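You operate a simulated robot arm through the tools that you are given. There is no shell and no other tool. Be economical: measure what you need, move in short steps, check, and stop when the job is done.

The job below is to be done with a simulated robot arm. You get a single attempt, and the scene is never put back.

## Task
Heat the cylinder to 65 with the immersion.
Fine: open the cold feed before you switch on, set the thermostat, shut its lid, watch the temperature gauge get there.

It is judged by the outcome, as a careful person would: the job done as asked, and still so three seconds after it is handed in. It fails if anything else is knocked over, pushed out of place, dropped, spilled or broken. A push-on lid holds only when it is set on centred and level and pressed home; a screw cap is set on level and turned clockwise until tight.

## Robot
A 6-joint arm with a fingered hand, fixed in place. Base frame: the origin is at the foot of the arm, x ahead of it, y to its left, z up. Units: m, rad, N and s.
With the tool pointing down near the work surface it reaches from about 0.22 to 0.68 m from the base axis. Its first joint turns from -2.897 to 2.897 rad. Payload 4 kg.
The tool frame sits at the grasp point between the pads (the TCP): z along the fingers, y along the line on which they close. The tips reach 0.026 m beyond it. Largest opening 0.148 m; the body of the gripper starts 0.073 m behind the TCP. The gripper is a hand of 3 fingers: y runs from the thumb to the fingers, the wrist lies at [0, 0, -0.239] in the tool frame, and closing takes about 1.5 s.
Orientation is told as [roll, pitch, yaw] about the base's x, y, z axes, in that order, counted from this pose: with the fingers straight down and closing along the base's y, the tool's x points along the base's -x, its y along +y and its z along -z.

## Interface
- The arm moves only by the tool servo_tool. Its argument "increments" is a list of rows, each a list of 7 numbers: the shift along the base's x, y, z in m, then the turn, a rotation vector about the base's x, y, z in rad, then the finger opening in m, from 0 to 0.148. In form: [[x, y, z, ax, ay, az, jaw], ...]. A call has 1 to 8 rows; each row is the pose to reach, as a shift and turn from the pose commanded when the call began. Rows are played at 5 a second. More than 0.05 m and 0.15 rad between two rows, or a gripper value outside its range, and nothing of the call is played. Where a pose cannot be reached the arm comes as near as it can. A force on the tool above 40 N (or 10 N above the force at the start of the call, whichever is more), or a blocked arm, ends the call early, and 0.2 s more pass. The fingers move at their own pace (about 0.153 m/s each) and stop on an object; they squeeze with about 33 N. The grip force told is the motor's: it shows also when the fingers shut on nothing. Time passes only in rows, and 0.2 s behind the last, so rows that repeat a pose let the fingers close. It gives the time, the measured TCP pose, the force on the tool (base axes), the opening and the grip force at its end, in the units of the frame above (readings bear some noise), with the torque about the TCP (base axes, N m) and any sound that the robot's microphone picked up.
- Cameras (640 x 400 px; columns grow to the right, rows downward): "scene" is fixed at [0.0445, -0.4943, 1.6316]; the picture's right is [0.16, -0.99, 0.00], its down [-0.67, -0.11, -0.73] and it looks along [0.72, 0.11, -0.68] (base axes); focal length 335 px, centre (320, 200). "wrist" rides on the gripper at [0.068, -0.039, -0.09] in the tool frame; the picture's right is [0.50, 0.87, 0.00], its down [-0.65, 0.38, -0.65] and it looks along [-0.57, 0.33, 0.76] (tool axes); focal length 222 px, centre (320, 200). There is no depth. A picture from a camera that has moved, and an enlarged one, comes with that camera's place and axes in the base frame and with its lens. The place of the scene camera against the robot may be out by one fixed shift of up to 0.012 m in any direction.
- snapshot(camera): a new picture of that camera. It takes no simulated time.
- raise_lower(by): slides the trunk up (or, below 0, down) by that many m; the arm rides with it, the base frame stays. It gives what a move gives, with no picture.
- set_grasp(shape): the hand has 3 fingers and takes this shape, open, in about a second: jaw (thumb against the fingers, like two jaws); tri (thumb and two fingers); tip (a fingertip pinch); poke (one finger out to press); point (the index stretched); flat (the hand flat); cup (the hand cupped); fist (a fist). The gripper value then closes the fingers along that shape, each until it touches; the sizes above hold for jaw. It gives what a move gives, with no picture.
- zoom(camera, box): a new picture of the part [left, top, right, bottom] of that camera's present view, enlarged. It takes no simulated time.
- job_done(): hands the job in; it is judged then, once.

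Go step by step. Nothing tells you positions but the pictures and the camera data: compare them with the known pose of the tool, close in by small moves and look again before you grip or let go. The budget is 120 turns and 76 pictures, counting those below and the enlarged ones. Unless the task says otherwise, let go and move clear before handing in, and close with one line.

The tools are called after "Emit:" by a JSON object that holds its "method" and its "body". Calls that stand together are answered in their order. servo_tool: Moves the arm, as the interface text tells. Its arguments: {"type":"object","properties":{"increments":{"type":"array","items":{"type":"array","items":{"type":"number"}}}},"required":["increments"]} The other tools are called the same way: raise_lower (by) slides the trunk up or down; set_grasp (shape) gives the hand a shape; snapshot (camera) takes a picture; zoom (camera, box) takes an enlarged picture of a part of a camera's view; job_done () hands the job in.

At the start:

```text
t: 0.0
position: [0.3951, -0.1499, 1.2605]
orientation: [0.0, -0.001, 0.001]
ft_force: [-0.5, -0.2, 0.1]
torque: [0.04, -0.02, 0.02]
grip_width: 0.148
gripper_force: 0.0
shape: jaw
trunk travel left (down, up): [-0.275, 0.042]
```

scene: 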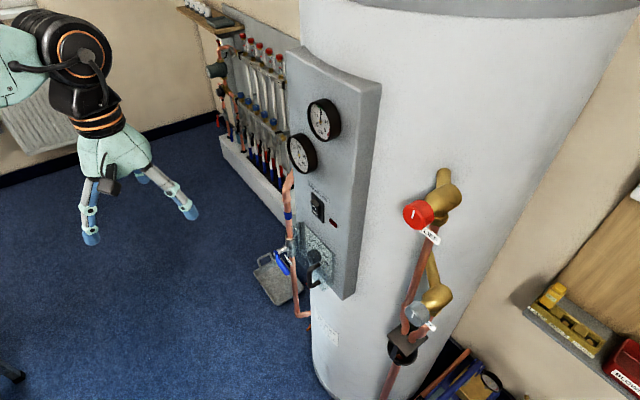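
wrist: 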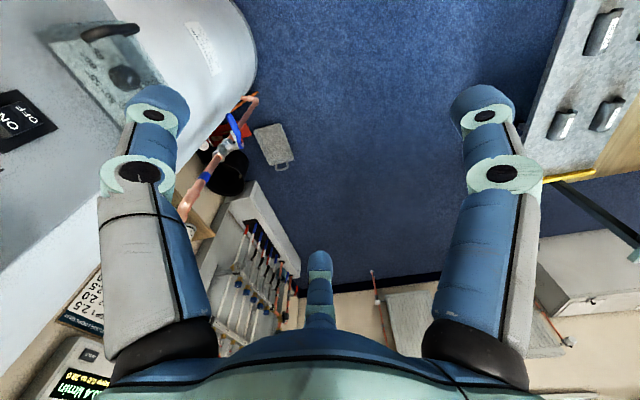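

I see a cylinder with a control panel (two gauges, a rocker switch, a thermostat box with a lid), a red valve and a grey valve at right, and a blue-handled valve on the pipe at left. I'll enlarge the parts first.

Emit:
{"method": "zoom", "body": {"camera": "scene", "box": [260, 80, 400, 170]}}

Emit:
{"method": "zoom", "body": {"camera": "scene", "box": [250, 170, 390, 320]}}

Emit:
{"method": "zoom", "body": {"camera": "scene", "box": [370, 150, 500, 390]}}

Emit:
{"method": "zoom", "body": {"camera": "wrist", "box": [0, 0, 320, 260]}}

```text
4.44 times, centred on (330, 125) of scene
camera zoom: at [0.0445, -0.4943, 1.6316], right [0.16, -0.99, 0.0], down [-0.67, -0.11, -0.73], along [0.72, 0.11, -0.68], focal length 1488 px, centre (276, 533)
```

zoom: 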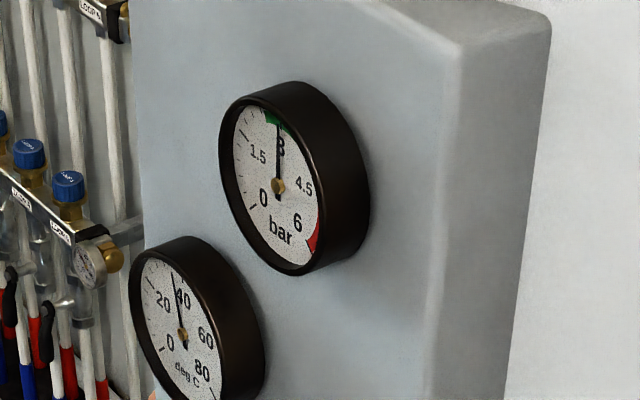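

```text
2.67 times, centred on (320, 245) of scene
camera zoom: at [0.0445, -0.4943, 1.6316], right [0.16, -0.99, 0.0], down [-0.67, -0.11, -0.73], along [0.72, 0.11, -0.68], focal length 893 px, centre (320, 80)
```

zoom: 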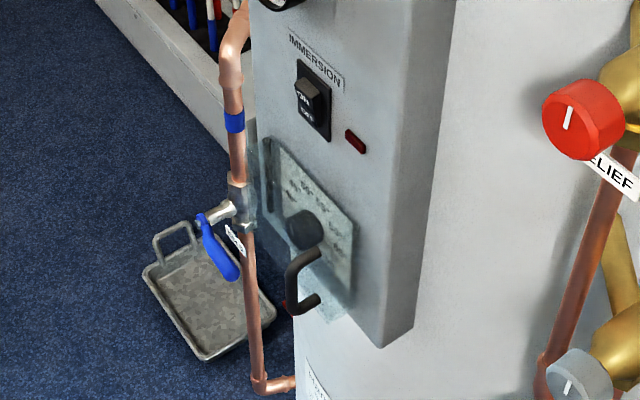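

```text
1.67 times, centred on (435, 270) of scene
camera zoom: at [0.0445, -0.4943, 1.6316], right [0.16, -0.99, 0.0], down [-0.67, -0.11, -0.73], along [0.72, 0.11, -0.68], focal length 558 px, centre (128, 83)
```

zoom: 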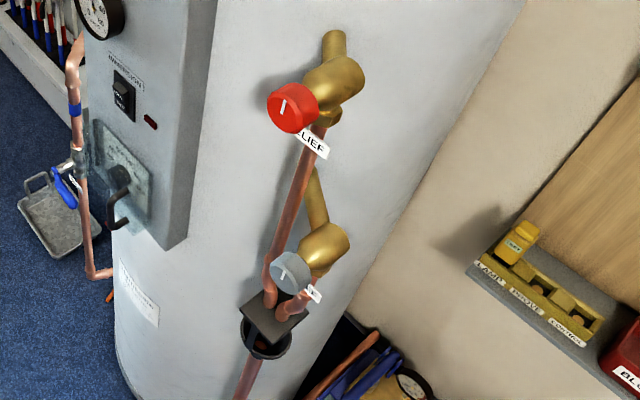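

```text
1.54 times, centred on (160, 130) of wrist
camera zoom: at [0.3274, -0.1894, 1.3499], right [-0.5, 0.87, 0.0], down [0.65, 0.38, 0.65], along [0.57, 0.33, -0.76], focal length 342 px, centre (566, 308)
```

zoom: 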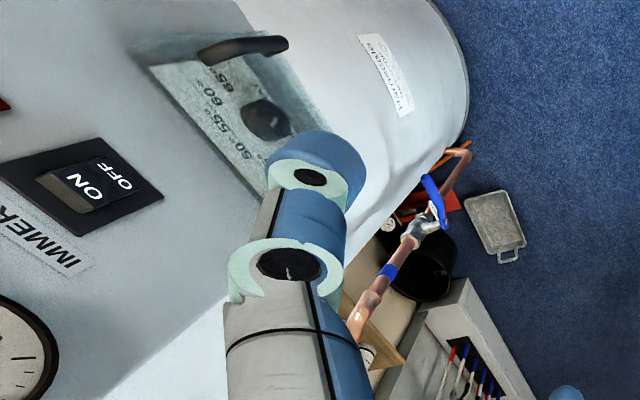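

The panel face seems to be turned about 45° towards +y, the switch near (0.554,-0.41,1.13), the thermostat near (0.545,-0.405,0.97), and the blue feed lever is horizontal (closed) with its pivot near (0.725,-0.238,0.737). I'll check the remaining labelled parts.

Emit:
{"method": "zoom", "body": {"camera": "scene", "box": [520, 270, 640, 400]}}

Emit:
{"method": "zoom", "body": {"camera": "scene", "box": [285, 215, 345, 300]}}

Emit:
{"method": "zoom", "body": {"camera": "scene", "box": [250, 225, 320, 310]}}

Emit:
{"method": "zoom", "body": {"camera": "wrist", "box": [170, 70, 310, 220]}}

```text
3.08 times, centred on (580, 335) of scene
camera zoom: at [0.0445, -0.4943, 1.6316], right [0.16, -0.99, 0.0], down [-0.67, -0.11, -0.73], along [0.72, 0.11, -0.68], focal length 1030 px, centre (-480, -215)
```

zoom: 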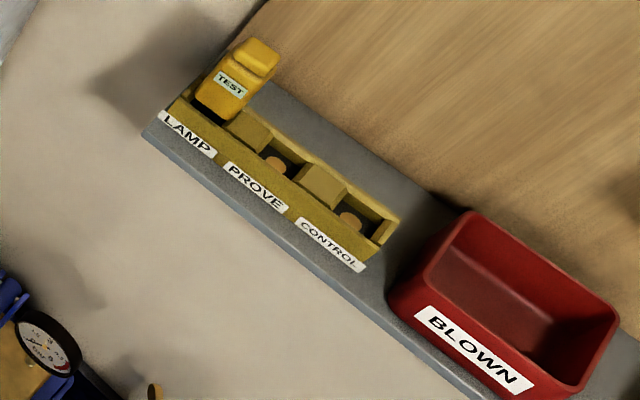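

```text
4.71 times, centred on (315, 258) of scene
camera zoom: at [0.0445, -0.4943, 1.6316], right [0.16, -0.99, 0.0], down [-0.67, -0.11, -0.73], along [0.72, 0.11, -0.68], focal length 1575 px, centre (344, -71)
```

zoom: 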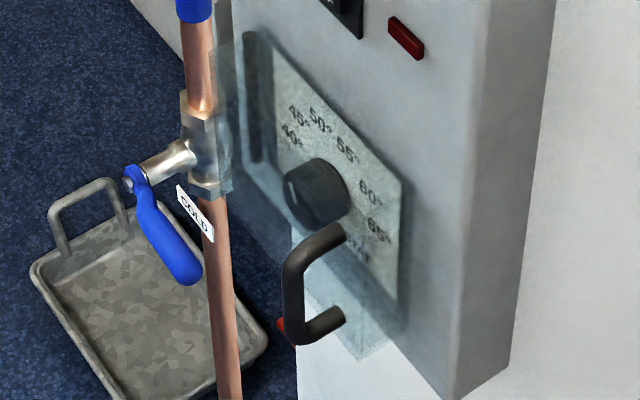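

```text
4.71 times, centred on (285, 268) of scene
camera zoom: at [0.0445, -0.4943, 1.6316], right [0.16, -0.99, 0.0], down [-0.67, -0.11, -0.73], along [0.72, 0.11, -0.68], focal length 1575 px, centre (485, -118)
```

zoom: 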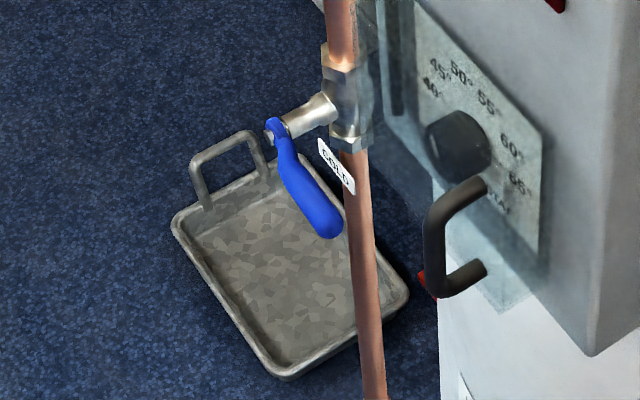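

```text
2.67 times, centred on (240, 145) of wrist
camera zoom: at [0.3274, -0.1894, 1.3499], right [-0.5, 0.87, 0.0], down [0.65, 0.38, 0.65], along [0.57, 0.33, -0.76], focal length 592 px, centre (533, 347)
```

zoom: 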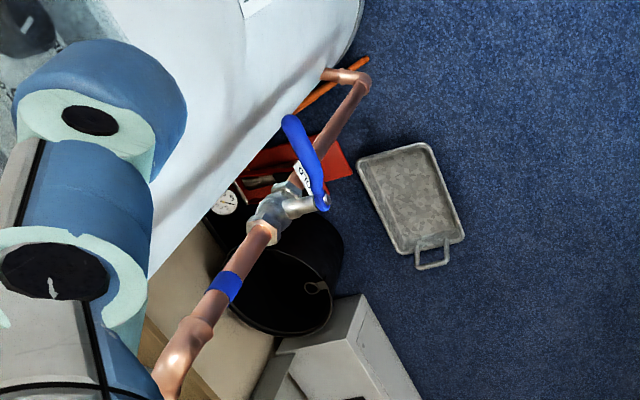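

The cover over the thermostat looks like a clear hinged box with a C handle, and the feed lever ("COLD") is at right angles to its pipe, so it is closed. I'll turn the hand towards the panel for a better look.

Emit:
{"method": "servo_tool", "body": {"increments": [[0, 0.02, 0, 0, 0, -0.13, 0.148], [0, 0.04, 0, 0, 0, -0.26, 0.148], [0, 0.06, 0, 0, 0, -0.39, 0.148], [0, 0.08, 0, 0, 0, -0.52, 0.148], [0, 0.08, 0, 0, 0, -0.65, 0.148], [0, 0.08, 0, 0, 0, -0.785, 0.148]]}}

Emit:
{"method": "servo_tool", "body": {"increments": [[0, 0, 0, -0.09, -0.09, 0, 0.148], [0, 0, 0, -0.18, -0.18, 0, 0.148], [0, 0, 0, -0.27, -0.27, 0, 0.148], [0, 0, 0, -0.36, -0.36, 0, 0.148], [0, 0, 0, -0.45, -0.45, 0, 0.148], [0, 0, 0, -0.54, -0.54, 0, 0.148], [0, 0, 0, -0.63, -0.63, 0, 0.148]]}}

Emit:
{"method": "snapshot", "body": {"camera": "wrist"}}

Emit:
{"method": "snapshot", "body": {"camera": "scene"}}

```text
t: 1.4
position: [0.3955, -0.0693, 1.2601]
orientation: [0.001, 0.0, -0.787]
ft_force: [0.9, 0.0, 0.3]
torque: [0.0, 0.0, -0.01]
grip_width: 0.1477
gripper_force: 0.0
shape: jaw
trunk travel left (down, up): [-0.275, 0.042]
```

```text
t: 3.0
position: [0.3931, -0.0698, 1.26]
orientation: [0.001, -0.894, -0.782]
ft_force: [-0.2, 0.0, 0.4]
torque: [0.0, -0.02, 0.02]
grip_width: 0.148
gripper_force: 0.0
shape: jaw
trunk travel left (down, up): [-0.275, 0.042]
```

```text
65 pictures are left
camera wrist: at [0.2873, -0.018, 1.2639], right [0.39, 0.83, -0.39], down [0.2, 0.34, 0.92], along [0.9, -0.44, -0.03], focal length 222 px, centre (320, 200)
```

wrist: 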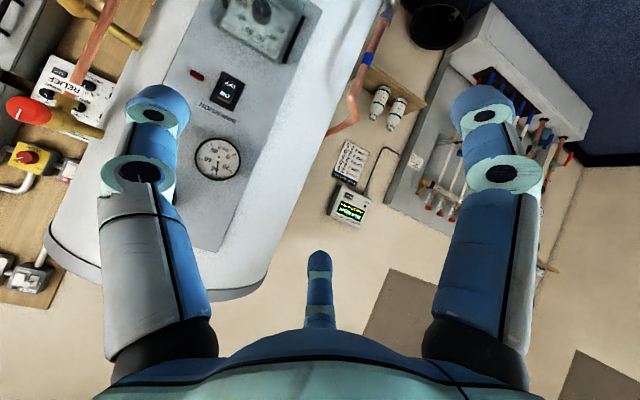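

```text
64 pictures are left
```

scene: 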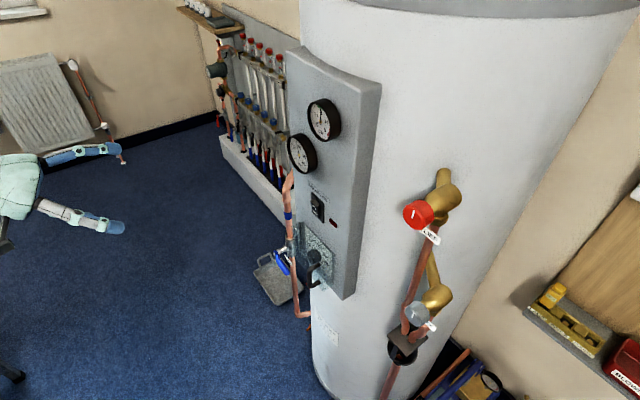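

The wrist camera looks level but sees only the top of the panel. I'll lower the trunk to bring it to the thermostat's height.

Emit:
{"method": "raise_lower", "body": {"by": -0.25}}

Emit:
{"method": "snapshot", "body": {"camera": "wrist"}}

```text
t: 5.6
position: [0.395, -0.0693, 1.0089]
orientation: [0.001, -0.891, -0.784]
ft_force: [-0.2, -0.4, -0.3]
torque: [0.0, 0.0, 0.02]
grip_width: 0.148
gripper_force: 0.0
shape: jaw
trunk travel left (down, up): [-0.025, 0.292]
```

```text
63 pictures are left
camera wrist: at [0.2876, -0.0183, 1.0139], right [0.39, 0.83, -0.39], down [0.2, 0.34, 0.92], along [0.9, -0.44, -0.03], focal length 222 px, centre (320, 200)
```

wrist: 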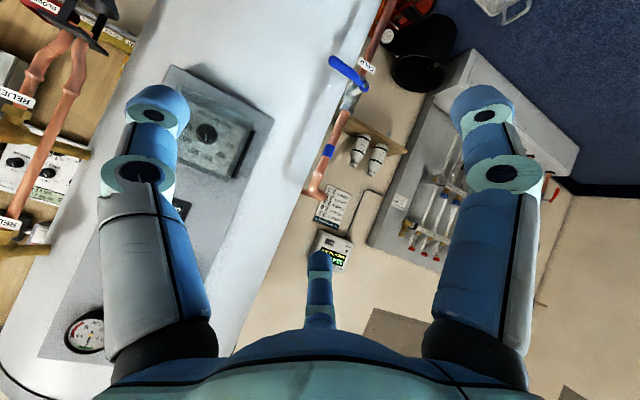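

Emit:
{"method": "zoom", "body": {"camera": "wrist", "box": [120, 50, 300, 220]}}

Emit:
{"method": "zoom", "body": {"camera": "wrist", "box": [290, 0, 430, 290]}}

```text
2.35 times, centred on (210, 135) of wrist
camera zoom: at [0.2876, -0.0183, 1.0139], right [0.39, 0.83, -0.39], down [0.2, 0.34, 0.92], along [0.9, -0.44, -0.03], focal length 523 px, centre (579, 353)
```

zoom: 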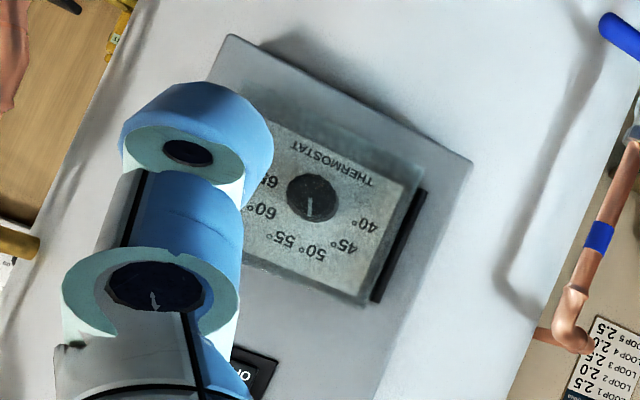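

```text
1.38 times, centred on (360, 145) of wrist
camera zoom: at [0.2876, -0.0183, 1.0139], right [0.39, 0.83, -0.39], down [0.2, 0.34, 0.92], along [0.9, -0.44, -0.03], focal length 306 px, centre (265, 276)
```

zoom: 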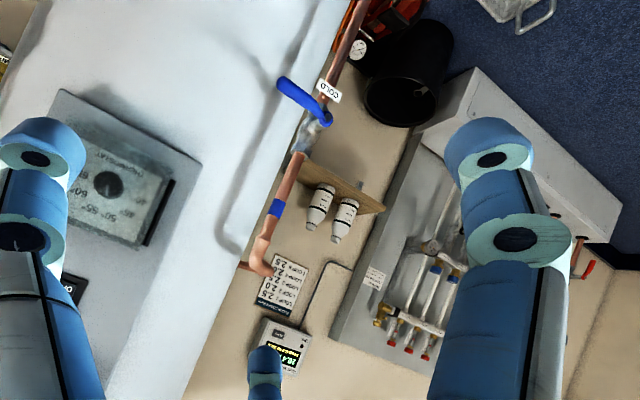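

The panel's normal comes out as (-0.707, 0.707, 0), and its face lies on x − y ≈ 0.98. I'll shift and turn the camera to look straight at the thermostat and its cover.

Emit:
{"method": "servo_tool", "body": {"increments": [[0.003, -0.04, 0, 0, 0, -0.06, 0.148], [0.005, -0.08, 0, 0, 0, -0.12, 0.148], [0.008, -0.12, 0, 0, 0, -0.18, 0.148], [0.011, -0.16, 0, 0, 0, -0.24, 0.148], [0.014, -0.2, 0, 0, 0, -0.3, 0.148], [0.016, -0.24, 0, 0, 0, -0.35, 0.148]]}}

Emit:
{"method": "snapshot", "body": {"camera": "wrist"}}

```text
t: 7.0
position: [0.4117, -0.3086, 1.011]
orientation: [0.0, -0.891, -1.135]
ft_force: [-0.3, -0.4, 0.2]
torque: [0.01, -0.01, -0.01]
grip_width: 0.1481
gripper_force: 0.1
shape: jaw
trunk travel left (down, up): [-0.025, 0.292]
```

```text
60 pictures are left
camera wrist: at [0.3288, -0.224, 1.0144], right [0.65, 0.65, -0.39], down [0.3, 0.25, 0.92], along [0.69, -0.72, -0.03], focal length 222 px, centre (320, 200)
```

wrist: 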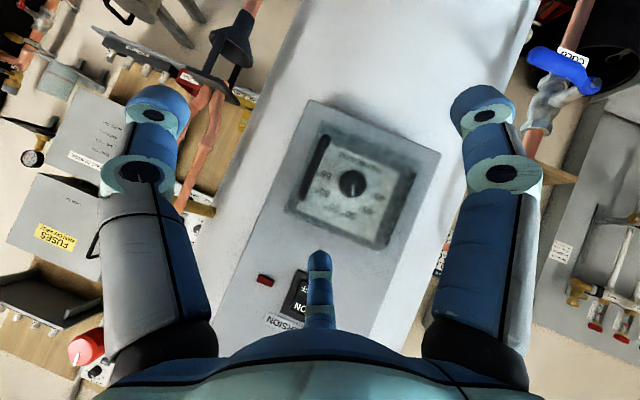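

Emit:
{"method": "zoom", "body": {"camera": "wrist", "box": [270, 100, 450, 260]}}

Emit:
{"method": "zoom", "body": {"camera": "wrist", "box": [510, 0, 640, 130]}}

```text
2.50 times, centred on (360, 180) of wrist
camera zoom: at [0.3288, -0.224, 1.0144], right [0.65, 0.65, -0.39], down [0.3, 0.25, 0.92], along [0.69, -0.72, -0.03], focal length 555 px, centre (220, 250)
```

zoom: 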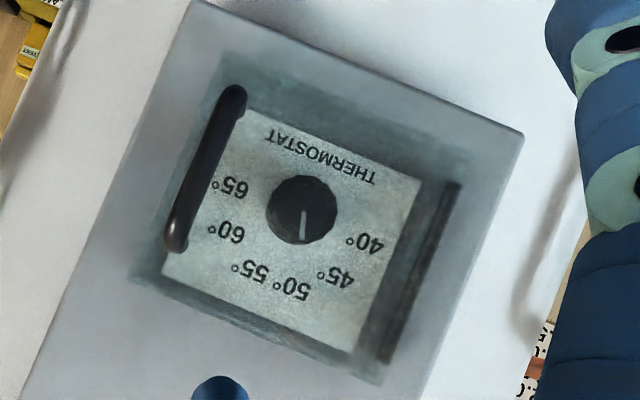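

```text
3.08 times, centred on (575, 65) of wrist
camera zoom: at [0.3288, -0.224, 1.0144], right [0.65, 0.65, -0.39], down [0.3, 0.25, 0.92], along [0.69, -0.72, -0.03], focal length 684 px, centre (-465, 615)
```

zoom: 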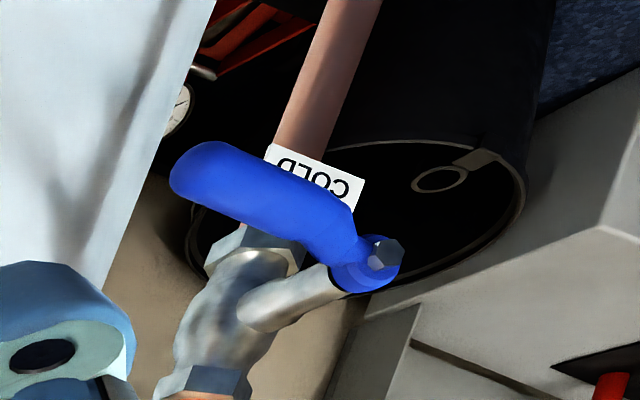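

The cover is a clear box, shut for now: hinge on its left, handle on its right, and the knob pointer sits near 49–50. The feed comes first: I'll level the hand towards the wall in the clear zone and close it for pushing the lever.

Emit:
{"method": "servo_tool", "body": {"increments": [[0.01, 0.04, 0, 0, 0, 0.06, 0.148], [0.02, 0.08, 0, 0, 0, 0.12, 0.1], [0.03, 0.12, 0, 0, 0, 0.18, 0.05], [0.04, 0.16, 0, 0, 0, 0.24, 0.0], [0.05, 0.16, 0, 0, 0, 0.3, 0.0], [0.06, 0.16, 0, 0, 0, 0.35, 0.0]]}}

Emit:
{"method": "servo_tool", "body": {"increments": [[0, 0, -0.04, -0.096, -0.096, 0, 0], [0, 0, -0.08, -0.192, -0.192, 0, 0], [0, 0, -0.12, -0.288, -0.288, 0, 0], [0, 0, -0.16, -0.384, -0.384, 0, 0], [0, 0, -0.2, -0.481, -0.481, 0, 0], [0, 0, -0.24, -0.481, -0.481, 0, 0], [0, 0, -0.28, -0.481, -0.481, 0, 0], [0, 0, -0.32, -0.481, -0.481, 0, 0]]}}

Emit:
{"method": "snapshot", "body": {"camera": "wrist"}}

Emit:
{"method": "snapshot", "body": {"camera": "scene"}}

```text
t: 8.4
position: [0.4709, -0.1509, 1.0098]
orientation: [0.0, -0.892, -0.785]
ft_force: [-0.4, -0.1, 0.4]
torque: [0.0, 0.03, 0.0]
grip_width: 0.0
gripper_force: 33.3
shape: jaw
trunk travel left (down, up): [-0.025, 0.292]
```

```text
t: 10.2
position: [0.4704, -0.1503, 0.6881]
orientation: [3.138, -1.571, 2.362]
ft_force: [0.0, 0.2, 0.1]
torque: [0.01, 0.01, 0.01]
grip_width: 0.0
gripper_force: 32.8
shape: jaw
trunk travel left (down, up): [-0.025, 0.292]
```

```text
57 pictures are left
camera wrist: at [0.3788, -0.1146, 0.6206], right [0.61, 0.61, -0.5], down [-0.2, 0.73, 0.65], along [0.77, -0.3, 0.57], focal length 222 px, centre (320, 200)
```

wrist: 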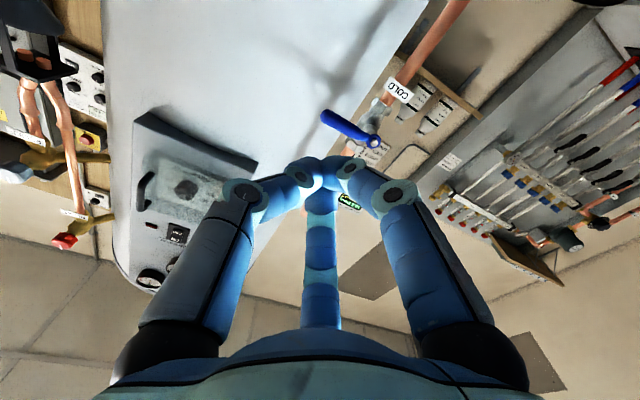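

```text
56 pictures are left
```

scene: 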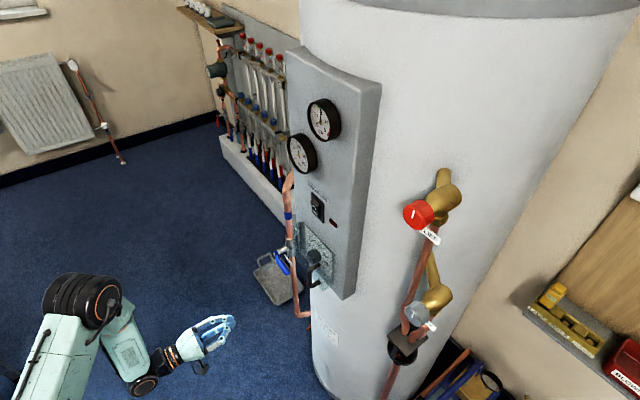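

The lever sits level at z ≈ 0.722 with its pivot near (0.715,-0.239). I'll bring the closed fingertips in beneath it.

Emit:
{"method": "servo_tool", "body": {"increments": [[0.033, -0.02, -0.028, 0, 0, 0, 0], [0.067, -0.04, -0.03, 0, 0, 0, 0], [0.1, -0.059, -0.03, 0, 0, 0, 0], [0.133, -0.078, -0.03, 0, 0, 0, 0], [0.16, -0.094, -0.03, 0, 0, 0, 0]]}}

Emit:
{"method": "snapshot", "body": {"camera": "wrist"}}

Emit:
{"method": "zoom", "body": {"camera": "scene", "box": [240, 220, 340, 320]}}

```text
t: 11.4
position: [0.6305, -0.2425, 0.6593]
orientation: [-1.872, -1.567, 1.087]
ft_force: [0.4, 0.1, -0.6]
torque: [-0.01, 0.03, 0.0]
grip_width: 0.0
gripper_force: 33.0
shape: jaw
trunk travel left (down, up): [-0.025, 0.292]
```

```text
55 pictures are left
camera wrist: at [0.5396, -0.2071, 0.5919], right [0.61, 0.61, -0.5], down [-0.2, 0.73, 0.65], along [0.77, -0.3, 0.57], focal length 222 px, centre (320, 200)
```

wrist: 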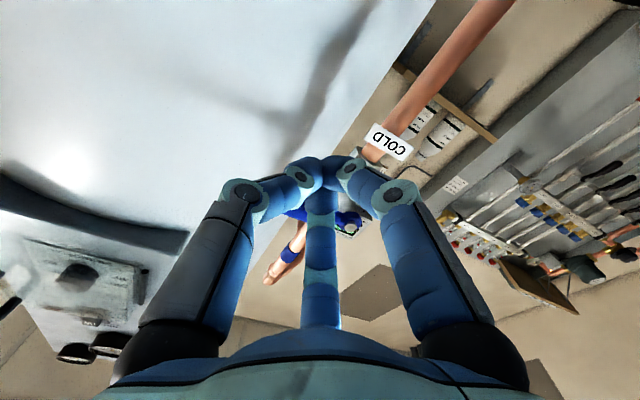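

```text
4.00 times, centred on (290, 270) of scene
camera zoom: at [0.0445, -0.4943, 1.6316], right [0.16, -0.99, 0.0], down [-0.67, -0.11, -0.73], along [0.72, 0.11, -0.68], focal length 1339 px, centre (440, -80)
```

zoom: 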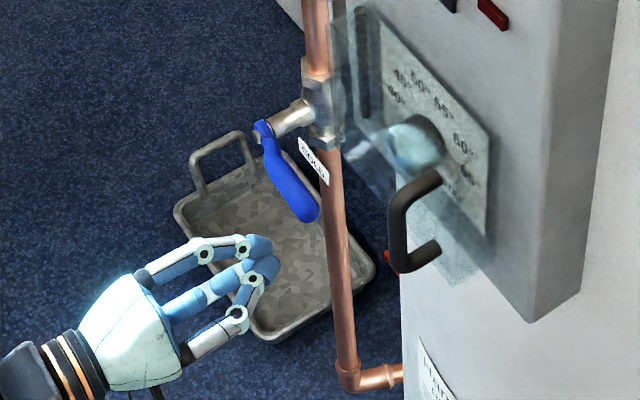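

The fingertips are below and in front of the lever. I'll advance and then push upward.

Emit:
{"method": "servo_tool", "body": {"increments": [[0.02, -0.0125, 0, 0, 0, 0, 0], [0.04, -0.025, 0, 0, 0, 0, 0], [0.04, -0.025, 0.01, 0, 0, 0, 0], [0.04, -0.025, 0.02, 0, 0, 0, 0], [0.04, -0.025, 0.03, 0, 0, 0, 0]]}}

Emit:
{"method": "zoom", "body": {"camera": "scene", "box": [240, 220, 340, 320]}}

Emit:
{"method": "snapshot", "body": {"camera": "wrist"}}

```text
t: 12.6
position: [0.6709, -0.2686, 0.6886]
orientation: [-1.232, -1.571, 0.446]
ft_force: [-2.4, 0.3, -3.5]
torque: [-0.04, -0.01, 0.01]
grip_width: 0.0001
gripper_force: 33.3
shape: jaw
trunk travel left (down, up): [-0.025, 0.292]
```

```text
4.00 times, centred on (290, 270) of scene
camera zoom: at [0.0445, -0.4943, 1.6316], right [0.16, -0.99, 0.0], down [-0.67, -0.11, -0.73], along [0.72, 0.11, -0.68], focal length 1339 px, centre (440, -80)
```

zoom: 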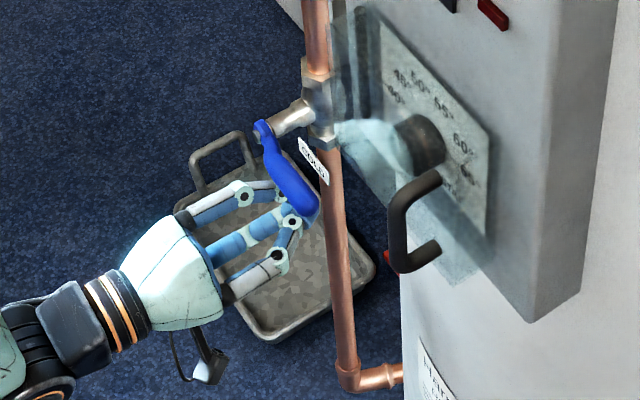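

```text
52 pictures are left
camera wrist: at [0.579, -0.2329, 0.622], right [0.61, 0.61, -0.5], down [-0.19, 0.73, 0.66], along [0.77, -0.3, 0.57], focal length 222 px, centre (320, 200)
```

wrist: 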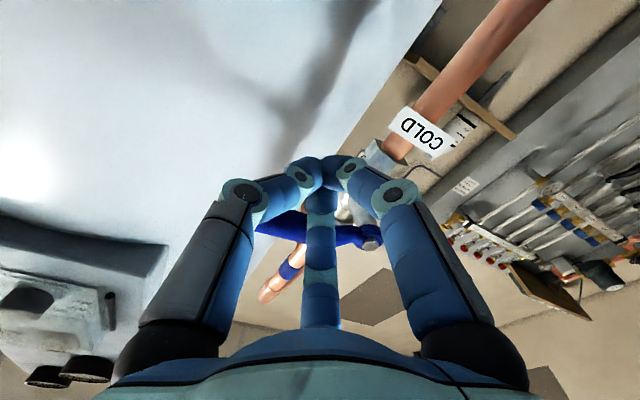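

Contact is just beginning. I'll push along an arc to 30° and check that the lever moves.

Emit:
{"method": "servo_tool", "body": {"increments": [[-0.002, -0.002, 0.008, 0, 0, 0, 0], [-0.004, -0.004, 0.016, 0, 0, 0, 0], [-0.005, -0.005, 0.024, 0, 0, 0, 0], [-0.006, -0.006, 0.032, 0, 0, 0, 0]]}}

Emit:
{"method": "zoom", "body": {"camera": "scene", "box": [240, 220, 340, 320]}}

```text
t: 13.6
position: [0.6664, -0.2755, 0.7216]
orientation: [-1.992, -1.568, 1.204]
ft_force: [-1.0, 0.5, -1.7]
torque: [-0.01, 0.05, 0.02]
grip_width: 0.0
gripper_force: 33.0
shape: jaw
trunk travel left (down, up): [-0.025, 0.292]
```

```text
4.00 times, centred on (290, 270) of scene
camera zoom: at [0.0445, -0.4943, 1.6316], right [0.16, -0.99, 0.0], down [-0.67, -0.11, -0.73], along [0.72, 0.11, -0.68], focal length 1339 px, centre (440, -80)
```

zoom: 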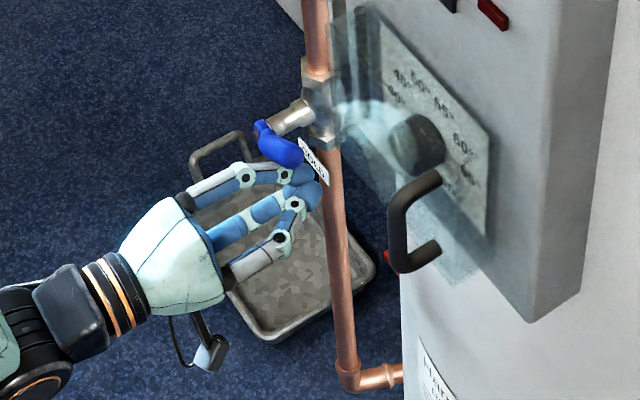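

The lever rises with little force, so the direction is right. Continuing the arc to vertical.

Emit:
{"method": "servo_tool", "body": {"increments": [[0.001, 0.001, 0.011, 0, 0, 0, 0], [0.003, 0.003, 0.022, 0, 0, 0, 0], [0.006, 0.006, 0.032, 0, 0, 0, 0], [0.01, 0.01, 0.041, 0, 0, 0, 0], [0.015, 0.015, 0.049, 0, 0, 0, 0], [0.021, 0.021, 0.056, 0, 0, 0, 0], [0.027, 0.027, 0.058, 0, 0, 0, 0]]}}

Emit:
{"method": "zoom", "body": {"camera": "scene", "box": [240, 210, 340, 310]}}

Emit:
{"method": "snapshot", "body": {"camera": "wrist"}}

```text
t: 15.2
position: [0.6918, -0.2475, 0.7794]
orientation: [-3.014, -1.569, 2.228]
ft_force: [-0.6, -0.8, 0.6]
torque: [0.01, -0.05, -0.02]
grip_width: 0.0002
gripper_force: 33.4
shape: jaw
trunk travel left (down, up): [-0.025, 0.292]
```

```text
4.00 times, centred on (290, 260) of scene
camera zoom: at [0.0445, -0.4943, 1.6316], right [0.16, -0.99, 0.0], down [-0.67, -0.11, -0.73], along [0.72, 0.11, -0.68], focal length 1339 px, centre (440, -40)
```

zoom: 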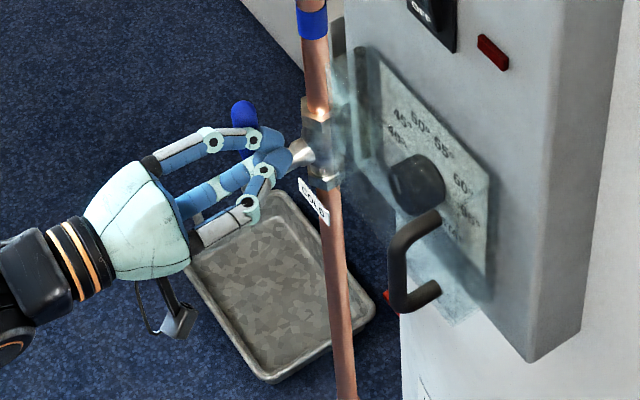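

```text
49 pictures are left
camera wrist: at [0.6004, -0.2117, 0.712], right [0.61, 0.61, -0.5], down [-0.2, 0.73, 0.65], along [0.77, -0.3, 0.57], focal length 222 px, centre (320, 200)
```

wrist: 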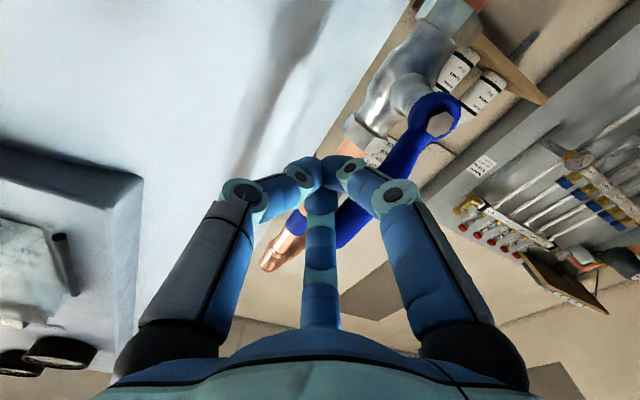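

The lever is nearly vertical. I'll press it sideways to its stop.

Emit:
{"method": "servo_tool", "body": {"increments": [[0.004, 0.004, 0, 0, 0, 0, 0], [0.008, 0.008, 0, 0, 0, 0, 0], [0.012, 0.012, 0, 0, 0, 0, 0], [0.016, 0.016, 0, 0, 0, 0, 0], [0.02, 0.02, 0, 0, 0, 0, 0]]}}

Emit:
{"method": "zoom", "body": {"camera": "scene", "box": [240, 210, 340, 310]}}

```text
t: 16.1
position: [0.6973, -0.2412, 0.7792]
orientation: [2.075, -1.569, -2.874]
ft_force: [-27.3, -5.8, 1.9]
torque: [0.02, -0.07, 0.03]
grip_width: 0.0
gripper_force: 32.8
shape: jaw
trunk travel left (down, up): [-0.025, 0.292]
stopped in row 4: the force on the tool passed its limit at 44 N (the readings are from after the stop); the commanded pose is now the measured one
```

```text
4.00 times, centred on (290, 260) of scene
camera zoom: at [0.0445, -0.4943, 1.6316], right [0.16, -0.99, 0.0], down [-0.67, -0.11, -0.73], along [0.72, 0.11, -0.68], focal length 1339 px, centre (440, -40)
```

zoom: 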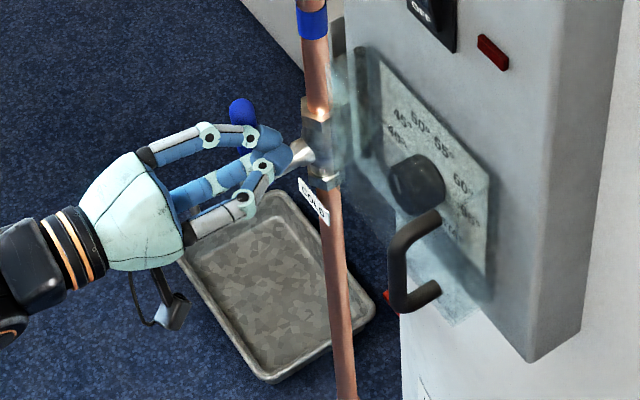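

The lever hit its stop, upright along the pipe: the feed is open. I'll back off and look.

Emit:
{"method": "servo_tool", "body": {"increments": [[-0.008, -0.008, 0, 0, 0, 0, 0], [-0.043, 0.027, 0, 0, 0, 0, 0], [-0.078, 0.062, 0, 0, 0, 0, 0], [-0.11, 0.095, 0, 0, 0, 0, 0], [-0.13, 0.115, 0.03, 0, 0, 0, 0], [-0.14, 0.115, 0.07, 0, 0, 0, 0.0]]}}

Emit:
{"method": "zoom", "body": {"camera": "scene", "box": [240, 190, 360, 310]}}

Emit:
{"method": "snapshot", "body": {"camera": "wrist"}}

```text
t: 17.5
position: [0.5637, -0.1216, 0.8483]
orientation: [-1.228, -1.571, 0.435]
ft_force: [0.5, -0.6, 0.8]
torque: [0.0, -0.04, -0.03]
grip_width: 0.0
gripper_force: 33.2
shape: jaw
trunk travel left (down, up): [-0.025, 0.292]
```

```text
3.33 times, centred on (300, 250) of scene
camera zoom: at [0.0445, -0.4943, 1.6316], right [0.16, -0.99, 0.0], down [-0.67, -0.11, -0.73], along [0.72, 0.11, -0.68], focal length 1116 px, centre (387, 33)
```

zoom: 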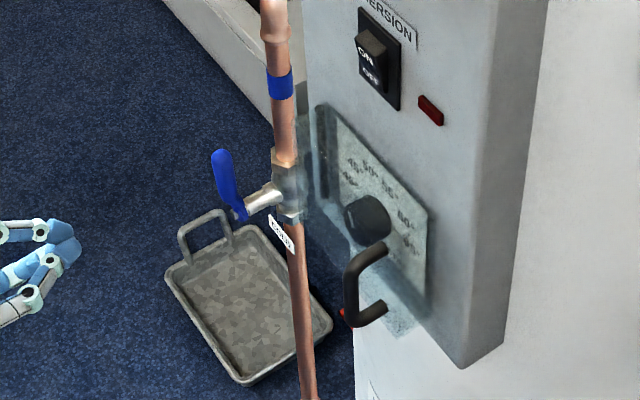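

```text
46 pictures are left
camera wrist: at [0.4722, -0.0859, 0.7806], right [0.62, 0.61, -0.5], down [-0.19, 0.73, 0.66], along [0.76, -0.31, 0.57], focal length 222 px, centre (320, 200)
```

wrist: 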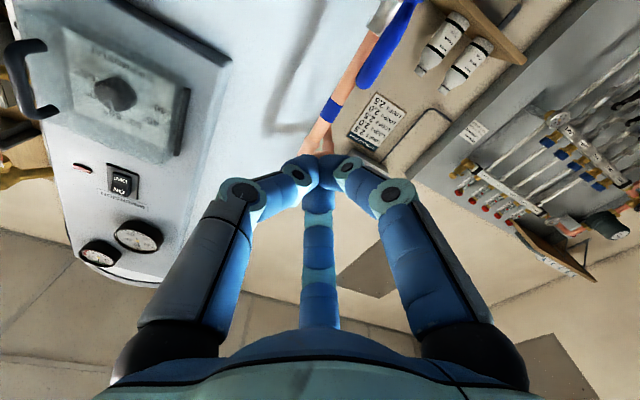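

The lever now stands along the pipe, so the feed is open. Next is the cover handle: its bar is near (0.479,-0.409,0.976), upright. I'll move in front of it with the jaw part open.

Emit:
{"method": "servo_tool", "body": {"increments": [[-0.023, -0.03, 0.018, 0, 0, 0, 0.06], [-0.046, -0.06, 0.036, 0, 0, 0, 0.06], [-0.069, -0.09, 0.055, 0, 0, 0, 0.06], [-0.092, -0.12, 0.073, 0, 0, 0, 0.06], [-0.115, -0.15, 0.091, 0, 0, 0, 0.06], [-0.138, -0.18, 0.11, 0, 0, 0, 0.06], [-0.159, -0.213, 0.128, 0, 0, 0, 0.06]]}}

Emit:
{"method": "snapshot", "body": {"camera": "wrist"}}

Emit:
{"method": "snapshot", "body": {"camera": "scene"}}

```text
t: 19.1
position: [0.4124, -0.3238, 0.9789]
orientation: [-0.429, -1.568, -0.374]
ft_force: [-0.2, 0.5, 0.3]
torque: [0.01, 0.01, -0.01]
grip_width: 0.0595
gripper_force: 0.1
shape: jaw
out of reach, approached as far as the arm can: row 7
trunk travel left (down, up): [-0.025, 0.292]
```

```text
45 pictures are left
camera wrist: at [0.3211, -0.2864, 0.9102], right [0.62, 0.6, -0.5], down [-0.18, 0.73, 0.66], along [0.76, -0.32, 0.57], focal length 222 px, centre (320, 200)
```

wrist: 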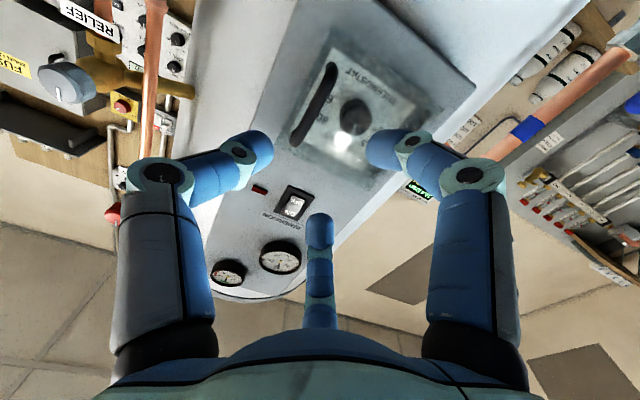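

```text
44 pictures are left
```

scene: 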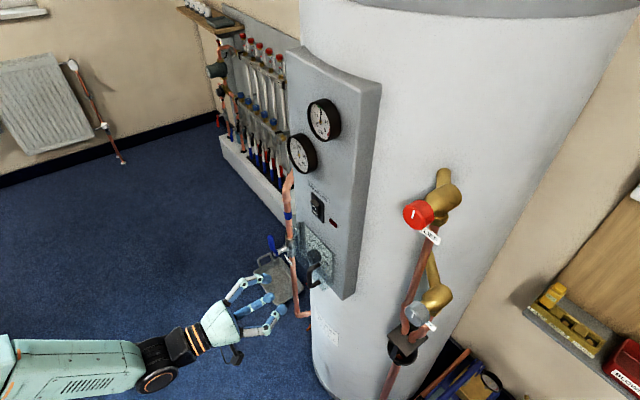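

The handle measures the same from this view: (0.478,-0.410,0.971). I'll close in halfway and check the pose.

Emit:
{"method": "servo_tool", "body": {"increments": [[0.02, -0.021, -0.002, 0, 0, 0, 0.07], [0.042, -0.044, -0.004, 0, 0, 0, 0.07]]}}

Emit:
{"method": "snapshot", "body": {"camera": "wrist"}}

```text
t: 19.7
position: [0.4601, -0.3596, 0.9757]
orientation: [-0.623, -1.57, -0.181]
ft_force: [-0.1, 0.2, -0.2]
torque: [-0.01, 0.02, -0.03]
grip_width: 0.0696
gripper_force: 0.2
shape: jaw
out of reach, approached as far as the arm can: row 1, 2
trunk travel left (down, up): [-0.025, 0.292]
```

```text
43 pictures are left
camera wrist: at [0.3706, -0.3218, 0.9072], right [0.62, 0.6, -0.5], down [-0.18, 0.73, 0.66], along [0.76, -0.32, 0.57], focal length 222 px, centre (320, 200)
```

wrist: 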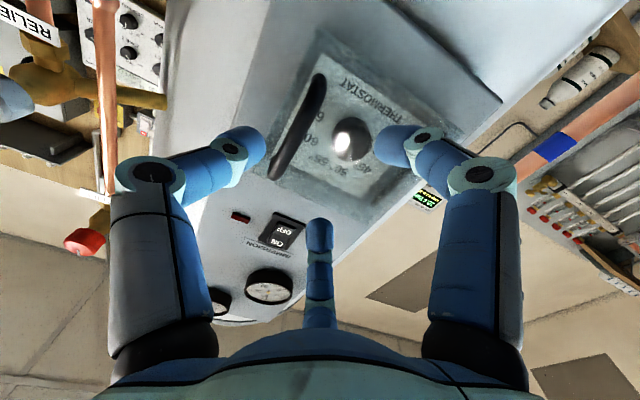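

The level pose near the base is at the edge of reach. I'll tip the hand slightly downwards, which leaves the wrist more room, and re-read the pose.

Emit:
{"method": "servo_tool", "body": {"increments": [[0, 0, 0, 0.09, 0.09, 0, 0.07], [0, 0, 0, 0.18, 0.18, 0, 0.07], [0, 0, 0, 0.27, 0.27, 0, 0.07]]}}

```text
t: 20.5
position: [0.4616, -0.3594, 0.9721]
orientation: [-0.009, -1.187, -0.786]
ft_force: [-0.1, 0.2, 0.2]
torque: [-0.01, 0.01, -0.01]
grip_width: 0.0695
gripper_force: 0.1
shape: jaw
trunk travel left (down, up): [-0.025, 0.292]
```

That pose is reachable. I'll slide sideways into line with the handle, look, and then go in.

Emit:
{"method": "servo_tool", "body": {"increments": [[-0.009, -0.009, 0, 0, 0, 0, 0.07], [-0.017, -0.017, 0, 0, 0, 0, 0.07], [-0.009, -0.025, 0, 0, 0, 0, 0.07]]}}

Emit:
{"method": "snapshot", "body": {"camera": "wrist"}}

Emit:
{"method": "zoom", "body": {"camera": "scene", "box": [240, 210, 360, 330]}}

```text
t: 21.3
position: [0.4585, -0.3771, 0.9749]
orientation: [-0.018, -1.189, -0.783]
ft_force: [-0.7, -0.2, 0.1]
torque: [0.0, 0.02, 0.0]
grip_width: 0.0697
gripper_force: 0.0
shape: jaw
out of reach, approached as far as the arm can: row 2, 3
trunk travel left (down, up): [-0.025, 0.292]
```

```text
42 pictures are left
camera wrist: at [0.355, -0.3259, 0.9462], right [0.49, 0.73, -0.47], down [0.02, 0.53, 0.85], along [0.87, -0.43, 0.24], focal length 222 px, centre (320, 200)
```

wrist: 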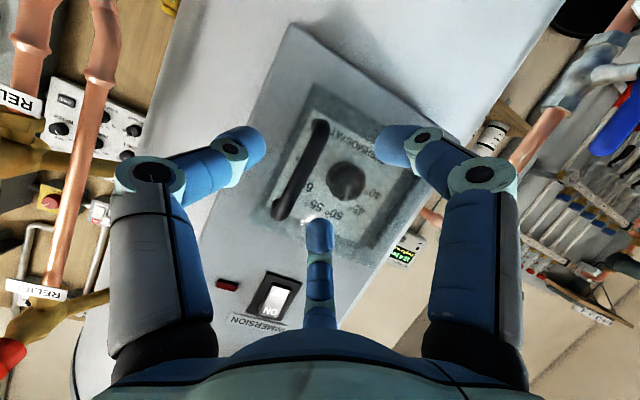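

```text
3.33 times, centred on (300, 270) of scene
camera zoom: at [0.0445, -0.4943, 1.6316], right [0.16, -0.99, 0.0], down [-0.67, -0.11, -0.73], along [0.72, 0.11, -0.68], focal length 1116 px, centre (387, -33)
```

zoom: 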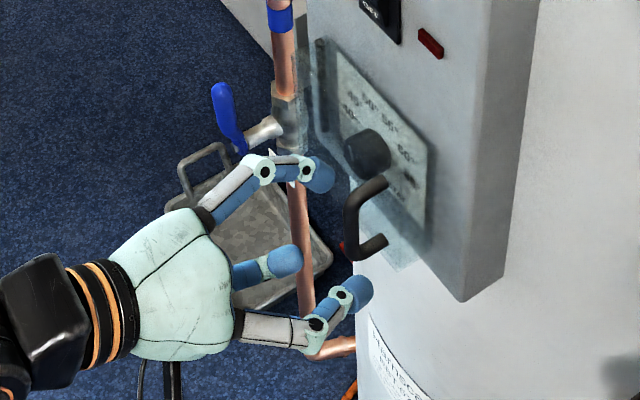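

The limit looks like a wrist-joint limit when the wrist is close in and low. I'll drop the trunk the little that's left and tip the hand further down for the handle.

Emit:
{"method": "raise_lower", "body": {"by": -0.024}}

Emit:
{"method": "servo_tool", "body": {"increments": [[0, 0, 0.012, 0.07, 0.07, 0, 0.07], [0, 0, 0.024, 0.14, 0.14, 0, 0.07], [-0.005, -0.005, 0.024, 0.14, 0.14, 0, 0.07]]}}

```text
t: 22.0
position: [0.4607, -0.3752, 0.9539]
orientation: [-0.019, -1.189, -0.787]
ft_force: [-0.1, -0.5, -0.3]
torque: [0.0, -0.01, -0.01]
grip_width: 0.0697
gripper_force: 0.1
shape: jaw
trunk travel left (down, up): [-0.001, 0.316]
```

```text
t: 22.8
position: [0.4617, -0.3794, 0.982]
orientation: [0.016, -1.025, -0.779]
ft_force: [-0.1, 0.0, 0.2]
torque: [0.01, -0.05, 0.0]
grip_width: 0.0696
gripper_force: 0.0
shape: jaw
out of reach, approached as far as the arm can: row 2, 3
trunk travel left (down, up): [-0.001, 0.316]
```

The wrist seems to near a singularity when the hand heading lines up with the arm. I'll turn the heading about 20° to the right, which is also how the cover will swing.

Emit:
{"method": "servo_tool", "body": {"increments": [[0, 0, 0, 0, 0, -0.12, 0.06], [0, 0, 0, 0, 0, -0.24, 0.06], [0, 0, 0, 0, 0, -0.36, 0.06], [-0.005, -0.01, -0.008, 0, 0, -0.36, 0.06]]}}

Emit:
{"method": "snapshot", "body": {"camera": "wrist"}}

```text
t: 23.4
position: [0.4232, -0.4071, 0.9705]
orientation: [0.01, -0.987, -0.895]
ft_force: [24.1, 32.6, 0.8]
torque: [-0.95, 0.58, 2.02]
grip_width: 0.073
gripper_force: 0.1
shape: jaw
out of reach, approached as far as the arm can: row 1, 2, 3
trunk travel left (down, up): [-0.001, 0.316]
stopped in row 3: the force on the tool passed its limit at 76 N (the readings are from after the stop); the commanded pose is now the measured one
```

```text
40 pictures are left
camera wrist: at [0.3217, -0.3446, 0.9624], right [0.5, 0.76, -0.41], down [0.17, 0.38, 0.91], along [0.85, -0.53, 0.06], focal length 222 px, centre (320, 200)
```

wrist: 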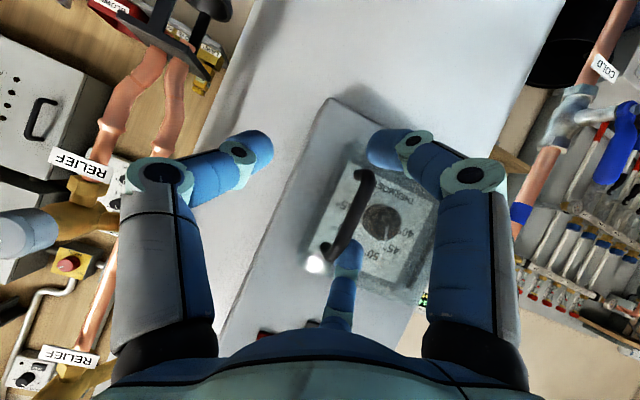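

The IK jumped sideways and a finger pressed the handle from the left. I'll ease off to the left and outwards.

Emit:
{"method": "servo_tool", "body": {"increments": [[0.008, 0.008, 0, 0, 0, 0, 0.073], [0.01, 0.025, 0.0, 0, 0, 0, 0.073], [0.0, 0.045, 0.0, 0, 0, 0, 0.073], [-0.01, 0.06, 0.0, 0, 0, 0, 0.073]]}}

Emit:
{"method": "zoom", "body": {"camera": "scene", "box": [240, 210, 360, 330]}}

Emit:
{"method": "snapshot", "body": {"camera": "scene"}}

```text
t: 24.4
position: [0.3899, -0.3673, 0.9662]
orientation: [0.036, -0.986, -0.912]
ft_force: [0.3, 0.5, -0.3]
torque: [0.01, 0.0, 0.01]
grip_width: 0.0729
gripper_force: 0.0
shape: jaw
out of reach, approached as far as the arm can: row 1, 2, 3, 4
trunk travel left (down, up): [-0.001, 0.316]
```

```text
3.33 times, centred on (300, 270) of scene
camera zoom: at [0.0445, -0.4943, 1.6316], right [0.16, -0.99, 0.0], down [-0.67, -0.11, -0.73], along [0.72, 0.11, -0.68], focal length 1116 px, centre (387, -33)
```

zoom: 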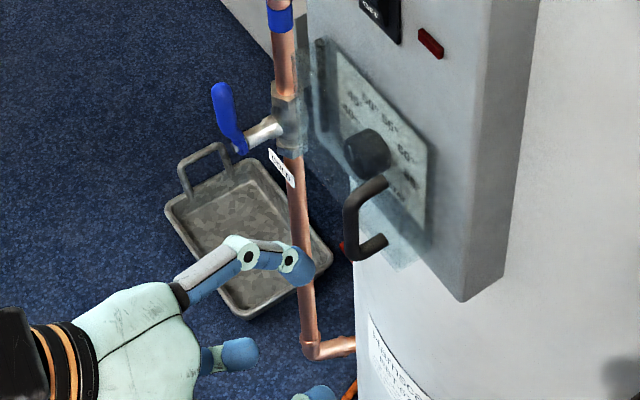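

```text
38 pictures are left
```

scene: 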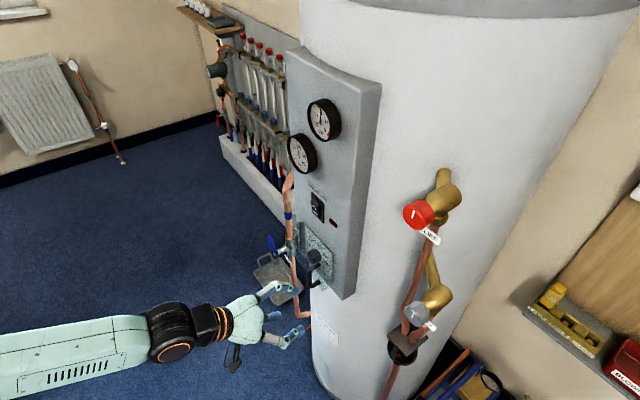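

The cover and handle look undisturbed. I'll return to the pose that worked earlier: higher, pitched more down, with heading about −1.13.

Emit:
{"method": "servo_tool", "body": {"increments": [[0.01, 0.03, 0.022, 0.01, 0.01, -0.06, 0.073], [0.02, 0.058, 0.044, 0.03, 0.03, -0.12, 0.073], [0.02, 0.058, 0.044, 0.05, 0.05, -0.2, 0.073]]}}

Emit:
{"method": "snapshot", "body": {"camera": "scene"}}

```text
t: 25.2
position: [0.3261, -0.3815, 1.0071]
orientation: [0.069, -0.924, -1.073]
ft_force: [-0.1, -1.0, -0.1]
torque: [0.0, 0.01, -0.02]
grip_width: 0.0726
gripper_force: 0.0
shape: jaw
out of reach, approached as far as the arm can: row 1, 2, 3
trunk travel left (down, up): [-0.001, 0.316]
```

```text
37 pictures are left
```

scene: 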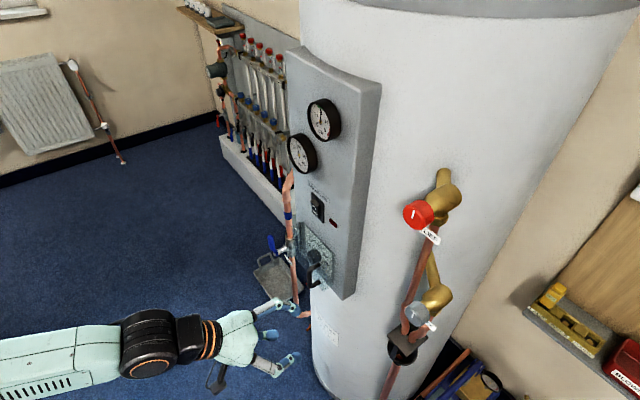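

The wrist appears stuck on a joint limit. I'll unwind by returning to a tool-down pose away from the panel.

Emit:
{"method": "servo_tool", "body": {"increments": [[0, 0.03, 0.02, 0.114, 0.062, 0, 0.073], [0, 0.06, 0.04, 0.228, 0.125, 0, 0.073], [0.01, 0.09, 0.06, 0.342, 0.187, 0, 0.073], [0.02, 0.12, 0.08, 0.456, 0.25, 0, 0.073], [0.03, 0.15, 0.1, 0.57, 0.312, 0, 0.073], [0.05, 0.18, 0.1, 0.684, 0.374, 0, 0.073], [0.07, 0.21, 0.1, 0.798, 0.437, 0, 0.073]]}}

Emit:
{"method": "snapshot", "body": {"camera": "scene"}}

```text
t: 26.8
position: [0.3886, -0.1865, 1.1155]
orientation: [0.118, 0.015, -1.071]
ft_force: [-0.5, -0.5, 0.3]
torque: [-0.03, 0.0, 0.01]
grip_width: 0.0729
gripper_force: 0.0
shape: jaw
out of reach, approached as far as the arm can: row 1, 2, 3, 4, 5, 6, 7
trunk travel left (down, up): [-0.001, 0.316]
```

```text
36 pictures are left
```

scene: 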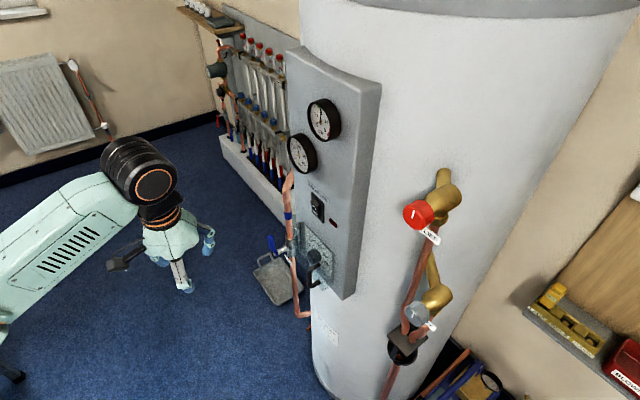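

Still against a limit. I'll rotate back to the starting orientation and start position (relative to the trunk) to free the joints.

Emit:
{"method": "servo_tool", "body": {"increments": [[0, 0.01, -0.015, -0.015, 0, 0.134, 0.073], [0, 0.02, -0.03, -0.03, 0, 0.268, 0.073], [0, 0.03, -0.045, -0.045, 0, 0.4, 0.073], [0, 0.036, -0.06, -0.06, 0, 0.536, 0.073], [0, 0.036, -0.08, -0.075, 0, 0.67, 0.073], [0, 0.036, -0.1, -0.09, 0, 0.8, 0.073], [0, 0.036, -0.115, -0.1, 0, 0.936, 0.073], [0, 0.036, -0.115, -0.1, 0, 1.06, 0.073]]}}

```text
t: 28.6
position: [0.3787, -0.1675, 1.0013]
orientation: [0.107, -0.087, -0.008]
ft_force: [0.0, -0.3, -0.9]
torque: [0.05, -0.01, 0.01]
grip_width: 0.073
gripper_force: 0.1
shape: jaw
out of reach, approached as far as the arm can: row 1, 2, 3, 4, 5, 6, 7, 8
trunk travel left (down, up): [-0.001, 0.316]
```

I think the forearm-roll joint is stuck on its limit after passing over the top. I'll unwind it by going back to the level pose near the valve that worked, heading −45°.

Emit:
{"method": "servo_tool", "body": {"increments": [[0.02, 0.01, 0, 0, 0, -0.13, 0.073], [0.04, 0.02, 0, 0, 0, -0.26, 0.073], [0.06, 0.03, 0, 0, 0, -0.39, 0.073], [0.08, 0.04, 0, 0, 0, -0.52, 0.073], [0.1, 0.045, 0, 0, 0, -0.65, 0.073], [0.12, 0.045, 0, 0, 0, -0.775, 0.073]]}}

Emit:
{"method": "servo_tool", "body": {"increments": [[0.01, 0, -0.01, -0.1, -0.1, 0, 0.073], [0.02, 0, -0.02, -0.2, -0.2, 0, 0.073], [0.03, 0, -0.03, -0.3, -0.3, 0, 0.073], [0.04, 0, -0.05, -0.4, -0.4, 0, 0.073], [0.05, 0, -0.07, -0.5, -0.5, 0, 0.073], [0.06, 0, -0.09, -0.6, -0.6, 0, 0.073], [0.06, 0, -0.11, -0.7, -0.7, 0, 0.073], [0.06, 0, -0.13, -0.8, -0.8, 0, 0.073]]}}

Emit:
{"method": "servo_tool", "body": {"increments": [[0, 0, -0.02, -0.1, -0.1, 0, 0.073], [0, 0, -0.04, -0.2, -0.2, 0, 0.073], [0, 0, -0.06, -0.3, -0.3, 0, 0.073]]}}

```text
t: 30.0
position: [0.4837, -0.1527, 0.9983]
orientation: [0.198, -0.057, -0.784]
ft_force: [0.0, -0.3, -0.8]
torque: [0.01, 0.02, -0.02]
grip_width: 0.0727
gripper_force: 0.1
shape: jaw
out of reach, approached as far as the arm can: row 1, 2, 3, 4, 5, 6
trunk travel left (down, up): [-0.001, 0.316]
```

```text
t: 31.8
position: [0.5425, -0.1507, 0.867]
orientation: [0.189, -1.19, -0.772]
ft_force: [0.2, 0.2, -1.0]
torque: [0.02, 0.0, -0.03]
grip_width: 0.0732
gripper_force: 0.1
shape: jaw
out of reach, approached as far as the arm can: row 1, 2, 3, 4, 5, 6
trunk travel left (down, up): [-0.001, 0.316]
```

```text
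t: 32.6
position: [0.5425, -0.152, 0.8085]
orientation: [-2.866, -1.524, 2.283]
ft_force: [-0.2, 0.1, 0.1]
torque: [0.07, 0.03, -0.02]
grip_width: 0.0731
gripper_force: 0.1
shape: jaw
trunk travel left (down, up): [-0.001, 0.316]
```

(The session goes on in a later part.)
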